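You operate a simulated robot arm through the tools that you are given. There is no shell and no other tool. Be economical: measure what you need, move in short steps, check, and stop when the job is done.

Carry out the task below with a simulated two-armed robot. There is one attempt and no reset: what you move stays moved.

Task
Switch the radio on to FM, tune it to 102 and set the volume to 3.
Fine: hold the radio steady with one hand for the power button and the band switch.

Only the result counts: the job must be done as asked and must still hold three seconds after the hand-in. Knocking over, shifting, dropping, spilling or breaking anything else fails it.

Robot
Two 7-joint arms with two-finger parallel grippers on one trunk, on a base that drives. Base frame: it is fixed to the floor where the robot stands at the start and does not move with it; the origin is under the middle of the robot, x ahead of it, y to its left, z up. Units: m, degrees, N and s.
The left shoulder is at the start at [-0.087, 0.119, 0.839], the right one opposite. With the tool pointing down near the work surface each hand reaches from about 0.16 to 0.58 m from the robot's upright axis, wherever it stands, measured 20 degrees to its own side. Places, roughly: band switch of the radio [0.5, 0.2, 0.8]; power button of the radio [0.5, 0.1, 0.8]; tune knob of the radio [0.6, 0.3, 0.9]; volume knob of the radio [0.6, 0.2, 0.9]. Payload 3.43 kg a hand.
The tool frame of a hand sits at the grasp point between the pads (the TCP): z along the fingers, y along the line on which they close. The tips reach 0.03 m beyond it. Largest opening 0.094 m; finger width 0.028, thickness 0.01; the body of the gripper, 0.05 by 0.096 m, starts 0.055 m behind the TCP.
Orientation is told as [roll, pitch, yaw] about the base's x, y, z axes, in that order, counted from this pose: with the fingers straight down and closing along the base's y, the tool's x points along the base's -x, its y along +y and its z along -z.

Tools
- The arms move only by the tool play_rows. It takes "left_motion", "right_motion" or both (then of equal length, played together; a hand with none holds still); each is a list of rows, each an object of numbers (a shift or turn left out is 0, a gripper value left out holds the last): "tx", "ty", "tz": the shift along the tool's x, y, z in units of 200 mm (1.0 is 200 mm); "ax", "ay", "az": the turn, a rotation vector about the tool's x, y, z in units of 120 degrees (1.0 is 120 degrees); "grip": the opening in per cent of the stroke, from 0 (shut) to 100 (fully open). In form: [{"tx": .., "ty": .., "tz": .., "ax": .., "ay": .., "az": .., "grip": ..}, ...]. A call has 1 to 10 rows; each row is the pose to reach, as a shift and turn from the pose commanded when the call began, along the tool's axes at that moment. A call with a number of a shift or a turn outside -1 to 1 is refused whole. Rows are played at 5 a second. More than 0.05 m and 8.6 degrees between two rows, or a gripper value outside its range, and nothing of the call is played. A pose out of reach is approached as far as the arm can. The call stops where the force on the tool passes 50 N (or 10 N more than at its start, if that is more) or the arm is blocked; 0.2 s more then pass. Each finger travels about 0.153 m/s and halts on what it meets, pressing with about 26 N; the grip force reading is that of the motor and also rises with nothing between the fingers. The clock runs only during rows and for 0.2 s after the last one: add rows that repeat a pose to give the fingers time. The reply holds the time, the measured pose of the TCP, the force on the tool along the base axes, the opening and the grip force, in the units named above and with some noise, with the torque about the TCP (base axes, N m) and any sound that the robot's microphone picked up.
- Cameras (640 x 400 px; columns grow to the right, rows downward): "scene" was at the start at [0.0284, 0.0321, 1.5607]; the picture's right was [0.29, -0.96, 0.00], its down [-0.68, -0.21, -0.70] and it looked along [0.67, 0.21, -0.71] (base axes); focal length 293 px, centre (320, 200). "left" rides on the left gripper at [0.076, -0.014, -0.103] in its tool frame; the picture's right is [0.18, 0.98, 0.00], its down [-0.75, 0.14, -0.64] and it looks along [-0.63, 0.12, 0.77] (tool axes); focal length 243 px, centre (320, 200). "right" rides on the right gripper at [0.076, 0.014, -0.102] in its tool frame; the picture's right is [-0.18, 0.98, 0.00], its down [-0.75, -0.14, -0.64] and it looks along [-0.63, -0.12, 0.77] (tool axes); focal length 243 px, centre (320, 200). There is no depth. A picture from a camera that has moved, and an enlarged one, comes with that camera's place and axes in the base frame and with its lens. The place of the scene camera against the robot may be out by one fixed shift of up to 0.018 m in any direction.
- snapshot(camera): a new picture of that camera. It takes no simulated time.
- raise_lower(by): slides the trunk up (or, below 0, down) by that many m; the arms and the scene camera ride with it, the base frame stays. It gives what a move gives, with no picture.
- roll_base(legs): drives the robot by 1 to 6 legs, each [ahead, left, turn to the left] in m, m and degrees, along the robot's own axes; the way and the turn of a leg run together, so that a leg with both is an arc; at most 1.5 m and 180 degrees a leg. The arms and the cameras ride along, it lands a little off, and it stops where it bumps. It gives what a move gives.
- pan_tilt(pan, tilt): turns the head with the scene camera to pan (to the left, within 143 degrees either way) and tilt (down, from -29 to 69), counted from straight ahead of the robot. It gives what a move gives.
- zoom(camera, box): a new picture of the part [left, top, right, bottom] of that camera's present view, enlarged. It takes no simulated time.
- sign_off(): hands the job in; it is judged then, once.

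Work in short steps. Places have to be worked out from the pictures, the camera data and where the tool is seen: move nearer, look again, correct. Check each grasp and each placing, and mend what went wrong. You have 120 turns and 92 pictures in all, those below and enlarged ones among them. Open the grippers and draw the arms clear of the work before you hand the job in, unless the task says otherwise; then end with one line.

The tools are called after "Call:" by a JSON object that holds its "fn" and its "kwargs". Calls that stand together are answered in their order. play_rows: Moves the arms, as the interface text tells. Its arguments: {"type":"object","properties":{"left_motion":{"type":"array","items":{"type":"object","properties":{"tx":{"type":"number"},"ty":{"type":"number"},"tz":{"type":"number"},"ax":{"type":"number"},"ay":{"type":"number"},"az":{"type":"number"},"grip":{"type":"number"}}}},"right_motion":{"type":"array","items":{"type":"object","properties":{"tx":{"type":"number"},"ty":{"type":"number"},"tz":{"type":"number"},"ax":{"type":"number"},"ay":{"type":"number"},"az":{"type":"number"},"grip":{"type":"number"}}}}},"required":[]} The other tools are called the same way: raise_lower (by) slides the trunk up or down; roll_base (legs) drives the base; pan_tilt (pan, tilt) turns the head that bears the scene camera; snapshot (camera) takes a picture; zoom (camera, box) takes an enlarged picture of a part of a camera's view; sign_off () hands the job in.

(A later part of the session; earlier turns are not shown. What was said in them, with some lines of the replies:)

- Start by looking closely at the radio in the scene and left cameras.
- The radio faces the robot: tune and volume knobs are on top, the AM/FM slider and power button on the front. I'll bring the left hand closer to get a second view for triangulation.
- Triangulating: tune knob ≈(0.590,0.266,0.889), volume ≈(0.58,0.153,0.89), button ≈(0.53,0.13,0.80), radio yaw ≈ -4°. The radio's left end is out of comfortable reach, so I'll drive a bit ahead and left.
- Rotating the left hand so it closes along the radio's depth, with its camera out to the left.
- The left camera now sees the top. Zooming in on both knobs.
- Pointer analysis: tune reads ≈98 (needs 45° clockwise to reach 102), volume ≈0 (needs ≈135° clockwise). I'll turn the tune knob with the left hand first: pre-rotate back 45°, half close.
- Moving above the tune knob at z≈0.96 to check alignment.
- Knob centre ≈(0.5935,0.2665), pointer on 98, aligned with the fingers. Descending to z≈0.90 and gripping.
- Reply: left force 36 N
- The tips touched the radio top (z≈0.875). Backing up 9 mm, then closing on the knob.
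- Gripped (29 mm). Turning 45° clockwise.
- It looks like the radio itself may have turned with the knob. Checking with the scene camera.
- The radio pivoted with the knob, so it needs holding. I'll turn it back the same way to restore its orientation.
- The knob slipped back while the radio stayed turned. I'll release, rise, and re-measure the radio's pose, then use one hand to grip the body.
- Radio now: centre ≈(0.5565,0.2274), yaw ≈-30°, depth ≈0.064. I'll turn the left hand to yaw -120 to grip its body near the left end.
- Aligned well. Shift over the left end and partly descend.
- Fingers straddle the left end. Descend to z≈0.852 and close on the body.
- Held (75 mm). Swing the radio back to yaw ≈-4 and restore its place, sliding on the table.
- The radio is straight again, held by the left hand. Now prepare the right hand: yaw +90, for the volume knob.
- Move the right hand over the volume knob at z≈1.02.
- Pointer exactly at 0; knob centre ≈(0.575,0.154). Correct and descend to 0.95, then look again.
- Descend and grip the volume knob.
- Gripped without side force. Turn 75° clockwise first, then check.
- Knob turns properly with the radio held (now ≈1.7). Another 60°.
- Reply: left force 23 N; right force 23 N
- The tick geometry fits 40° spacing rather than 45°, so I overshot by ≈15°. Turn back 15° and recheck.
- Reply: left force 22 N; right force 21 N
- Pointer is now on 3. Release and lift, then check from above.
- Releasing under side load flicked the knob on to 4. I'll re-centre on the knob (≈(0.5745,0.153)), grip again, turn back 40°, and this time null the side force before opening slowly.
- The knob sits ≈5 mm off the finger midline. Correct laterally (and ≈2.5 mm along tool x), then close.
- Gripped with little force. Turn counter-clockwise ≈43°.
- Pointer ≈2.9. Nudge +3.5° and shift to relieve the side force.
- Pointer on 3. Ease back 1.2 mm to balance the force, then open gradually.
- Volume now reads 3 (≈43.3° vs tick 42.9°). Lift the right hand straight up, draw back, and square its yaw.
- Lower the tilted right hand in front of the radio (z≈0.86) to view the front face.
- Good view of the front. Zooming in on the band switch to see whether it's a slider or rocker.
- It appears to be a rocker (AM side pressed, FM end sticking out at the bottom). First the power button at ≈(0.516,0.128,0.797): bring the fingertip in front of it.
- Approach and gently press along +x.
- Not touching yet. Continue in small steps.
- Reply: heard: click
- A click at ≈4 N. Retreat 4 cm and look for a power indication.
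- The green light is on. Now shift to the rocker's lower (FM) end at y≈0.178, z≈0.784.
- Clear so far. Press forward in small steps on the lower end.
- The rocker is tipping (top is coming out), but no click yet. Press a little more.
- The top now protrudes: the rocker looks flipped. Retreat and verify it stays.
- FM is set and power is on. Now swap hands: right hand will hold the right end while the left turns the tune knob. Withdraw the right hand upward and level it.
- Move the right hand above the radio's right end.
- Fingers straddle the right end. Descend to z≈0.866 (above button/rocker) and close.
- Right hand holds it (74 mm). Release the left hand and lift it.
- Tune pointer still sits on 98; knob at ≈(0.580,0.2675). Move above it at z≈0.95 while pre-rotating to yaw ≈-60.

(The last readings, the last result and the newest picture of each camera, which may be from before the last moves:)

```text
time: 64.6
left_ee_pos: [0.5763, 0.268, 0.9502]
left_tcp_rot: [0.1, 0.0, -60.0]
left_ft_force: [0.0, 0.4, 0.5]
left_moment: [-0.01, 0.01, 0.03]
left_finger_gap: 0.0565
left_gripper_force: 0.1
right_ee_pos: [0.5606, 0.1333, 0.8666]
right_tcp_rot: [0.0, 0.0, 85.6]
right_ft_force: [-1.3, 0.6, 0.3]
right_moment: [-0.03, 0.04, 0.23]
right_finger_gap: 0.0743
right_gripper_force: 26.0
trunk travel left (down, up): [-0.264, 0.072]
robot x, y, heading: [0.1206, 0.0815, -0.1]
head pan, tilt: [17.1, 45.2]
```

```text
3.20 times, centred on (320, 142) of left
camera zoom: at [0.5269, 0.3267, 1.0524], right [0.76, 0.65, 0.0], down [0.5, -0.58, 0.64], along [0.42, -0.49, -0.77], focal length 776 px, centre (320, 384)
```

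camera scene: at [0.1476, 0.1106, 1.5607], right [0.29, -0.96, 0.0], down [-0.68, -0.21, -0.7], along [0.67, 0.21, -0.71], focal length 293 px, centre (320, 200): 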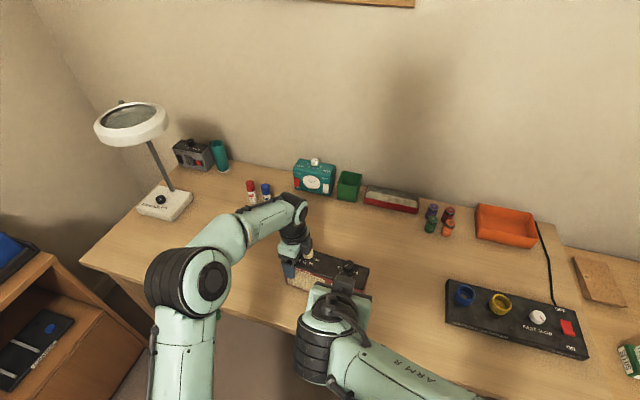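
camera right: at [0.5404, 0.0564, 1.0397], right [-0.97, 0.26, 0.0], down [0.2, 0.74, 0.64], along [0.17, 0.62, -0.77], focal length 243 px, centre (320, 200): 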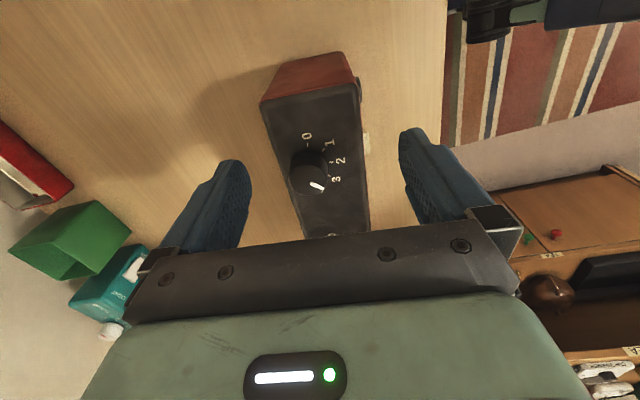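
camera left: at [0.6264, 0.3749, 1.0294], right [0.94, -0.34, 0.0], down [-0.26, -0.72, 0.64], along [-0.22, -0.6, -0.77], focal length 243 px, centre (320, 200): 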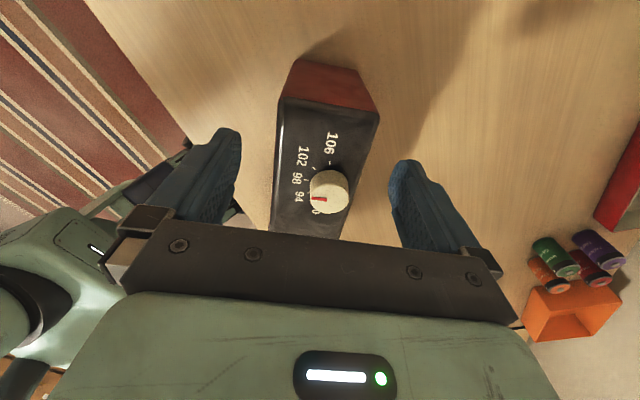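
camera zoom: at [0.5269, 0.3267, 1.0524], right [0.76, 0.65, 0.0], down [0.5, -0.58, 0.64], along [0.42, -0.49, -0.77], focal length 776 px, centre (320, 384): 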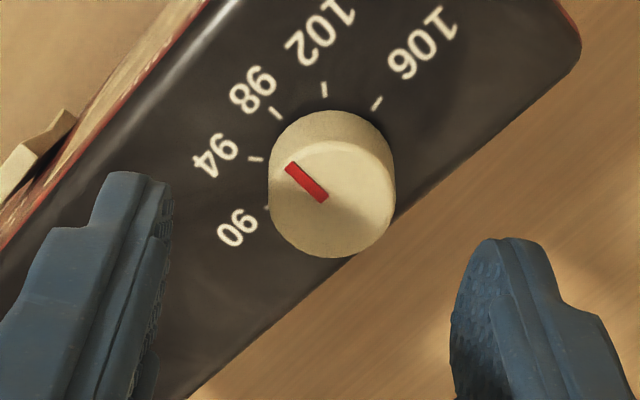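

Knob at ≈(0.582,0.266). Correct, descend, grip.

Call:
{"fn": "play_rows", "kwargs": {"left_motion": [{"tx": -0.02, "ty": 0.02, "tz": 0.1}, {"tx": -0.02, "ty": 0.02, "tz": 0.21}, {"tx": -0.02, "ty": 0.02, "tz": 0.21, "grip": 35}, {"tx": -0.02, "ty": 0.02, "tz": 0.21, "grip": 0}, {"tx": -0.02, "ty": 0.02, "tz": 0.21}, {"tx": -0.02, "ty": 0.02, "tz": 0.21}]}}

Call:
{"fn": "zoom", "kwargs": {"camera": "left", "box": [220, 80, 420, 205]}}

```text
time: 66.0
left_ee_pos: [0.583, 0.2669, 0.9104]
left_tcp_rot: [-0.1, 0.0, -60.1]
left_ft_force: [-8.9, -4.5, 3.1]
left_moment: [-0.23, 0.31, 0.0]
left_finger_gap: 0.0286
left_gripper_force: 26.2
right_ee_pos: [0.5612, 0.133, 0.8662]
right_tcp_rot: [-0.1, -0.1, 85.5]
right_ft_force: [6.7, 4.9, -0.3]
right_moment: [-0.23, 0.21, -0.74]
right_finger_gap: 0.0745
right_gripper_force: 26.1
trunk travel left (down, up): [-0.264, 0.072]
robot x, y, heading: [0.1144, 0.0776, -0.3]
head pan, tilt: [17.1, 45.2]
```

```text
3.20 times, centred on (320, 142) of left
camera zoom: at [0.5328, 0.3255, 1.0111], right [0.76, 0.65, 0.0], down [0.5, -0.58, 0.64], along [0.42, -0.49, -0.77], focal length 776 px, centre (320, 384)
```

zoom: 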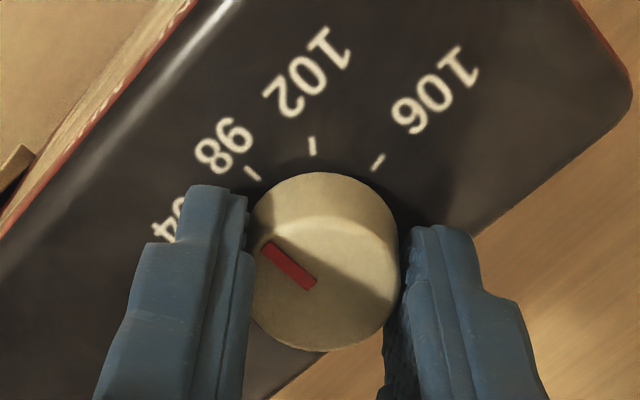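

Slight lateral preload; ease 1.5 mm and turn 40° clockwise.

Call:
{"fn": "play_rows", "kwargs": {"left_motion": [{"ty": -0.0075}, {"ty": -0.0075, "az": 0.06}, {"ty": -0.0075, "az": 0.12}, {"ty": -0.0075, "az": 0.18}, {"ty": -0.0075, "az": 0.24}, {"ty": -0.0075, "az": 0.3}, {"ty": -0.0075, "az": 0.335}, {"ty": -0.0075, "az": 0.335}]}}

Call:
{"fn": "zoom", "kwargs": {"camera": "left", "box": [220, 80, 420, 205]}}

```text
time: 67.8
left_ee_pos: [0.5815, 0.2661, 0.9094]
left_tcp_rot: [0.1, 0.0, -100.4]
left_ft_force: [-12.0, -2.7, 18.6]
left_moment: [-0.09, 0.44, 0.02]
left_finger_gap: 0.0289
left_gripper_force: 26.4
right_ee_pos: [0.5597, 0.1328, 0.867]
right_tcp_rot: [-0.1, 0.1, 85.7]
right_ft_force: [9.9, 6.4, -2.2]
right_moment: [0.15, 0.39, -0.91]
right_finger_gap: 0.0742
right_gripper_force: 26.1
trunk travel left (down, up): [-0.264, 0.072]
robot x, y, heading: [0.1195, 0.0767, 0.1]
head pan, tilt: [17.1, 45.2]
```

```text
3.20 times, centred on (320, 142) of left
camera zoom: at [0.5813, 0.3437, 1.011], right [1.0, 0.0, 0.0], down [0.0, -0.77, 0.64], along [0.0, -0.64, -0.77], focal length 776 px, centre (320, 384)
```

zoom: 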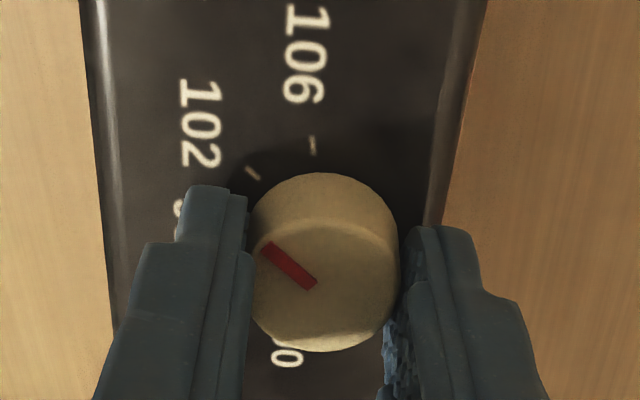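

The pointer sits on 102 (44.0° vs tick 44.5°). Relieve the side and vertical loads before opening.

Call:
{"fn": "play_rows", "kwargs": {"left_motion": [{"tx": -0.004, "ty": -0.01, "tz": -0.005}, {"tx": -0.004, "ty": -0.01, "tz": -0.005}]}}

```text
time: 68.4
left_ee_pos: [0.5803, 0.265, 0.909]
left_tcp_rot: [0.2, 0.0, -100.3]
left_ft_force: [3.5, -0.5, 10.5]
left_moment: [-0.21, -0.14, 0.03]
left_finger_gap: 0.0288
left_gripper_force: 26.8
right_ee_pos: [0.5612, 0.1315, 0.8678]
right_tcp_rot: [0.0, 0.0, 85.7]
right_ft_force: [0.3, 1.8, -0.7]
right_moment: [0.37, -0.65, -0.27]
right_finger_gap: 0.0744
right_gripper_force: 25.8
trunk travel left (down, up): [-0.264, 0.072]
robot x, y, heading: [0.1211, 0.0782, -0.2]
head pan, tilt: [17.1, 45.2]
```

Lateral force is nearly nil. Ease up another millimetre and open gradually.

Call:
{"fn": "play_rows", "kwargs": {"left_motion": [{"tz": -0.005}, {"tz": -0.005, "grip": 30}, {"tz": -0.005, "grip": 31}, {"tz": -0.005, "grip": 31.5}, {"tz": -0.005, "grip": 32}, {"tz": -0.005, "grip": 33}, {"tz": -0.005, "grip": 36}, {"tz": -0.005, "grip": 45}, {"tz": -0.005, "grip": 60}, {"tz": -0.005, "grip": 60}]}}

Call:
{"fn": "zoom", "kwargs": {"camera": "left", "box": [220, 80, 420, 205]}}

```text
time: 70.6
left_ee_pos: [0.5793, 0.2663, 0.9117]
left_tcp_rot: [0.0, 0.0, -100.3]
left_ft_force: [0.2, 0.0, -0.2]
left_moment: [-0.02, 0.01, 0.02]
left_finger_gap: 0.0564
left_gripper_force: 0.0
right_ee_pos: [0.561, 0.132, 0.8674]
right_tcp_rot: [0.1, 0.1, 85.5]
right_ft_force: [-0.5, -0.1, 0.4]
right_moment: [-0.06, 0.32, -0.18]
right_finger_gap: 0.0744
right_gripper_force: 26.2
trunk travel left (down, up): [-0.264, 0.072]
robot x, y, heading: [0.1181, 0.0789, -0.4]
head pan, tilt: [17.1, 45.2]
```

```text
3.20 times, centred on (320, 142) of left
camera zoom: at [0.5801, 0.3435, 1.0123], right [1.0, 0.01, 0.0], down [0.0, -0.77, 0.64], along [0.0, -0.64, -0.77], focal length 776 px, centre (320, 384)
```

zoom: 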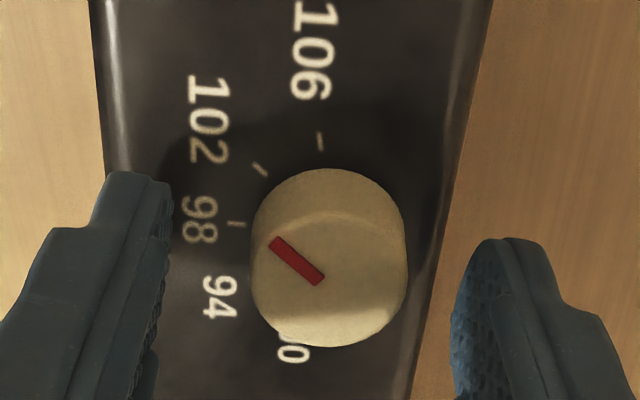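

Tune stays on 102. Lift the left hand clear, then release and lift the right.

Call:
{"fn": "play_rows", "kwargs": {"left_motion": [{"tz": -0.2}, {"tz": -0.4}, {"tz": -0.6}, {"tz": -0.8}, {"tz": -0.8}]}}

Call:
{"fn": "play_rows", "kwargs": {"right_motion": [{"grip": 80}, {"grip": 85}, {"grip": 100}, {"grip": 100}, {"tz": -0.1}, {"tz": -0.3}, {"tz": -0.5}, {"tz": -0.7}, {"tz": -0.85}, {"tz": -0.85}]}}

Call:
{"fn": "zoom", "kwargs": {"camera": "right", "box": [220, 60, 420, 185]}}

Call:
{"fn": "zoom", "kwargs": {"camera": "left", "box": [220, 40, 420, 165]}}

Call:
{"fn": "zoom", "kwargs": {"camera": "scene", "box": [265, 220, 409, 340]}}

```text
time: 71.8
left_ee_pos: [0.5824, 0.2668, 1.0721]
left_tcp_rot: [0.0, -0.1, -100.3]
left_ft_force: [0.0, 0.0, -0.1]
left_moment: [0.01, -0.01, 0.02]
left_finger_gap: 0.0564
left_gripper_force: 0.1
right_ee_pos: [0.5598, 0.1321, 0.867]
right_tcp_rot: [-0.1, -0.1, 85.6]
right_ft_force: [1.9, 1.1, 0.5]
right_moment: [0.07, 0.04, -0.12]
right_finger_gap: 0.0741
right_gripper_force: 26.5
trunk travel left (down, up): [-0.264, 0.072]
robot x, y, heading: [0.1198, 0.0793, -0.3]
head pan, tilt: [17.1, 45.2]
```

```text
time: 74.0
left_ee_pos: [0.5814, 0.2672, 1.0711]
left_tcp_rot: [0.0, 0.0, -100.3]
left_ft_force: [0.0, -0.5, 0.3]
left_moment: [0.01, 0.01, 0.01]
left_finger_gap: 0.0561
left_gripper_force: 0.1
right_ee_pos: [0.5589, 0.1315, 1.0375]
right_tcp_rot: [0.0, 0.0, 85.7]
right_ft_force: [0.2, 0.2, 0.4]
right_moment: [-0.02, 0.0, 0.0]
right_finger_gap: 0.0939
right_gripper_force: 0.1
trunk travel left (down, up): [-0.264, 0.072]
robot x, y, heading: [0.1203, 0.0755, -0.3]
head pan, tilt: [17.1, 45.2]
```

```text
3.20 times, centred on (320, 122) of right
camera zoom: at [0.5405, 0.0567, 1.1398], right [-0.97, 0.26, 0.0], down [0.2, 0.74, 0.64], along [0.17, 0.62, -0.77], focal length 776 px, centre (320, 448)
```

zoom: 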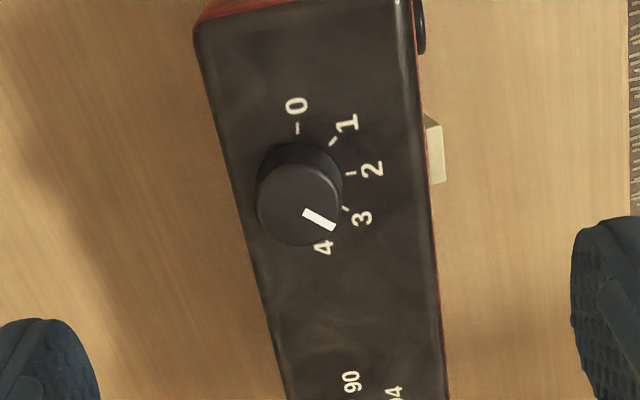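

```text
3.20 times, centred on (320, 102) of left
camera zoom: at [0.5812, 0.3447, 1.1726], right [1.0, 0.01, 0.0], down [0.0, -0.77, 0.64], along [0.0, -0.64, -0.77], focal length 776 px, centre (320, 512)
```

zoom: 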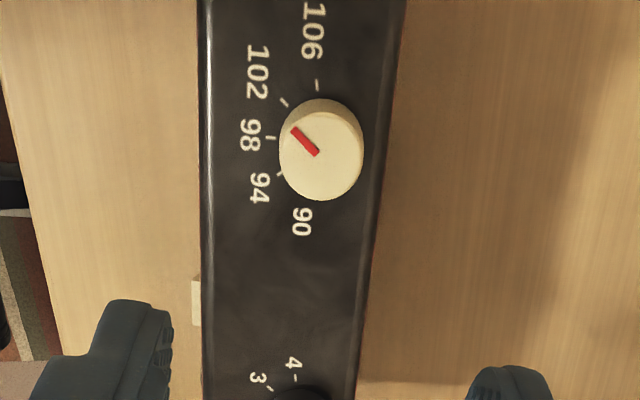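

```text
3.33 times, centred on (337, 280) of scene
camera zoom: at [0.1474, 0.1103, 1.5607], right [0.29, -0.96, 0.0], down [-0.68, -0.21, -0.7], along [0.67, 0.21, -0.71], focal length 977 px, centre (263, -67)
```

zoom: 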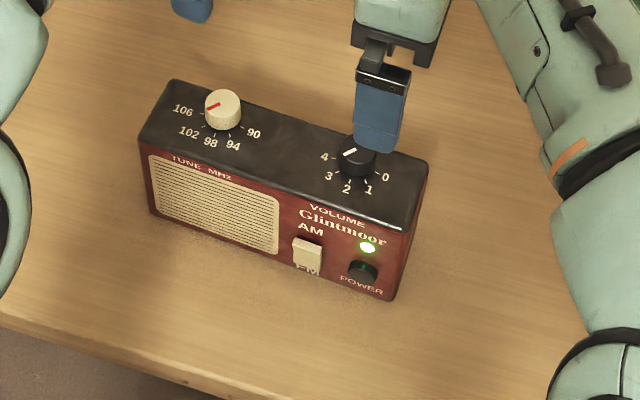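

Everything looks right. Double-checking the volume pointer at higher magnification.

Call:
{"fn": "zoom", "kwargs": {"camera": "right", "box": [288, 85, 352, 145]}}

```text
6.67 times, centred on (320, 115) of right
camera zoom: at [0.5405, 0.0567, 1.1398], right [-0.97, 0.26, 0.0], down [0.2, 0.74, 0.64], along [0.17, 0.62, -0.77], focal length 1618 px, centre (320, 767)
```

zoom: 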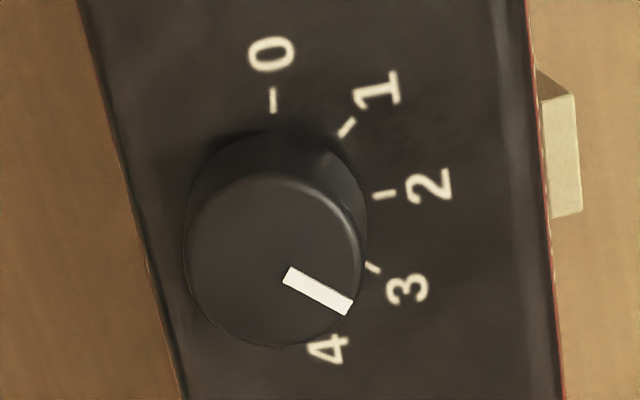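

Volume reads ≈2.97, tune ≈102, FM set, power light on. Draw both arms up and back, clear of the work.

Call:
{"fn": "play_rows", "kwargs": {"left_motion": [{"tz": -0.15}, {"tz": -0.3}, {"tz": -0.35, "ty": -0.2, "tx": 0.05}, {"tz": -0.35, "ty": -0.4, "tx": 0.1}, {"tz": -0.35, "ty": -0.6, "tx": 0.15}, {"tz": -0.35, "ty": -0.6, "tx": 0.15}], "right_motion": [{"tz": -0.15}, {"tz": -0.3}, {"tz": -0.45, "ty": 0.15, "tx": 0.05}, {"tz": -0.5, "ty": 0.35, "tx": 0.1}, {"tz": -0.5, "ty": 0.55, "tx": 0.15}, {"tz": -0.5, "ty": 0.55, "tx": 0.15}]}}

Call:
{"fn": "snapshot", "kwargs": {"camera": "scene"}}

Call:
{"fn": "zoom", "kwargs": {"camera": "scene", "box": [265, 220, 409, 340]}}

```text
time: 75.4
left_ee_pos: [0.4689, 0.3156, 1.1402]
left_tcp_rot: [0.0, 0.0, -100.3]
left_ft_force: [0.1, -0.5, 1.1]
left_moment: [-0.03, 0.01, 0.01]
left_finger_gap: 0.0563
left_gripper_force: 0.0
left hand out of reach, approached as far as the arm can: row 2
right_ee_pos: [0.4484, 0.1097, 1.134]
right_tcp_rot: [0.0, -0.1, 85.6]
right_ft_force: [-0.2, -0.1, -0.2]
right_moment: [0.0, 0.01, -0.04]
right_finger_gap: 0.0941
right_gripper_force: 0.0
right hand out of reach, approached as far as the arm can: row 2, 3
trunk travel left (down, up): [-0.264, 0.072]
robot x, y, heading: [0.1216, 0.0758, -0.2]
head pan, tilt: [17.1, 45.2]
```

```text
21 pictures are left
camera scene: at [0.149, 0.1102, 1.5607], right [0.29, -0.96, 0.0], down [-0.68, -0.21, -0.7], along [0.67, 0.21, -0.71], focal length 293 px, centre (320, 200)
```

scene: 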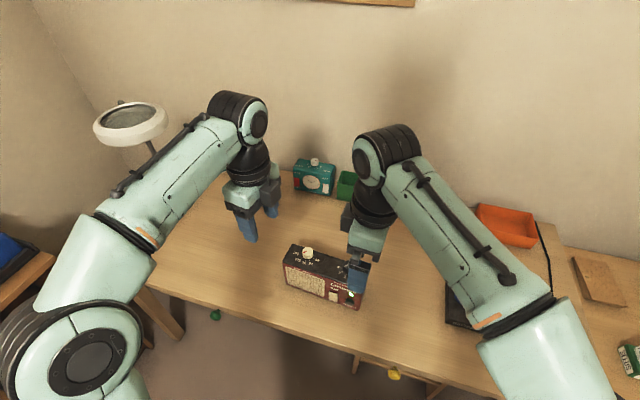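

```text
3.33 times, centred on (337, 280) of scene
camera zoom: at [0.149, 0.1102, 1.5607], right [0.29, -0.96, 0.0], down [-0.68, -0.21, -0.7], along [0.67, 0.21, -0.71], focal length 977 px, centre (263, -67)
```

zoom: 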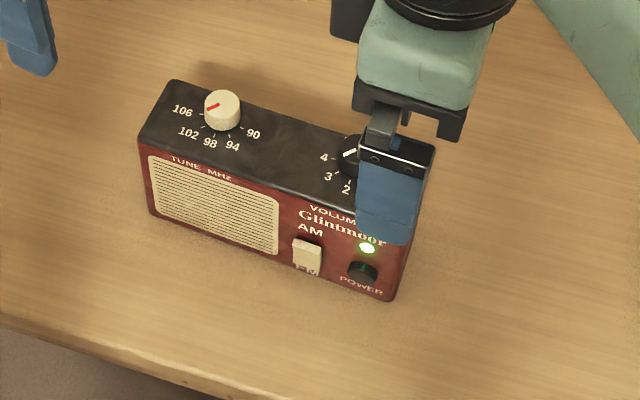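

Both hands are open and well clear, and the radio shows power on, FM, 102 and volume 3. Handing in.

Call:
{"fn": "sign_off", "kwargs": {}}

```text
The job is handed in.
```

The radio is on (green light lit), switched to FM, tuned to 102, with the volume at 3. It also slid a little on the table when I first turned the tune knob; I straightened it and put it back close to where it was.
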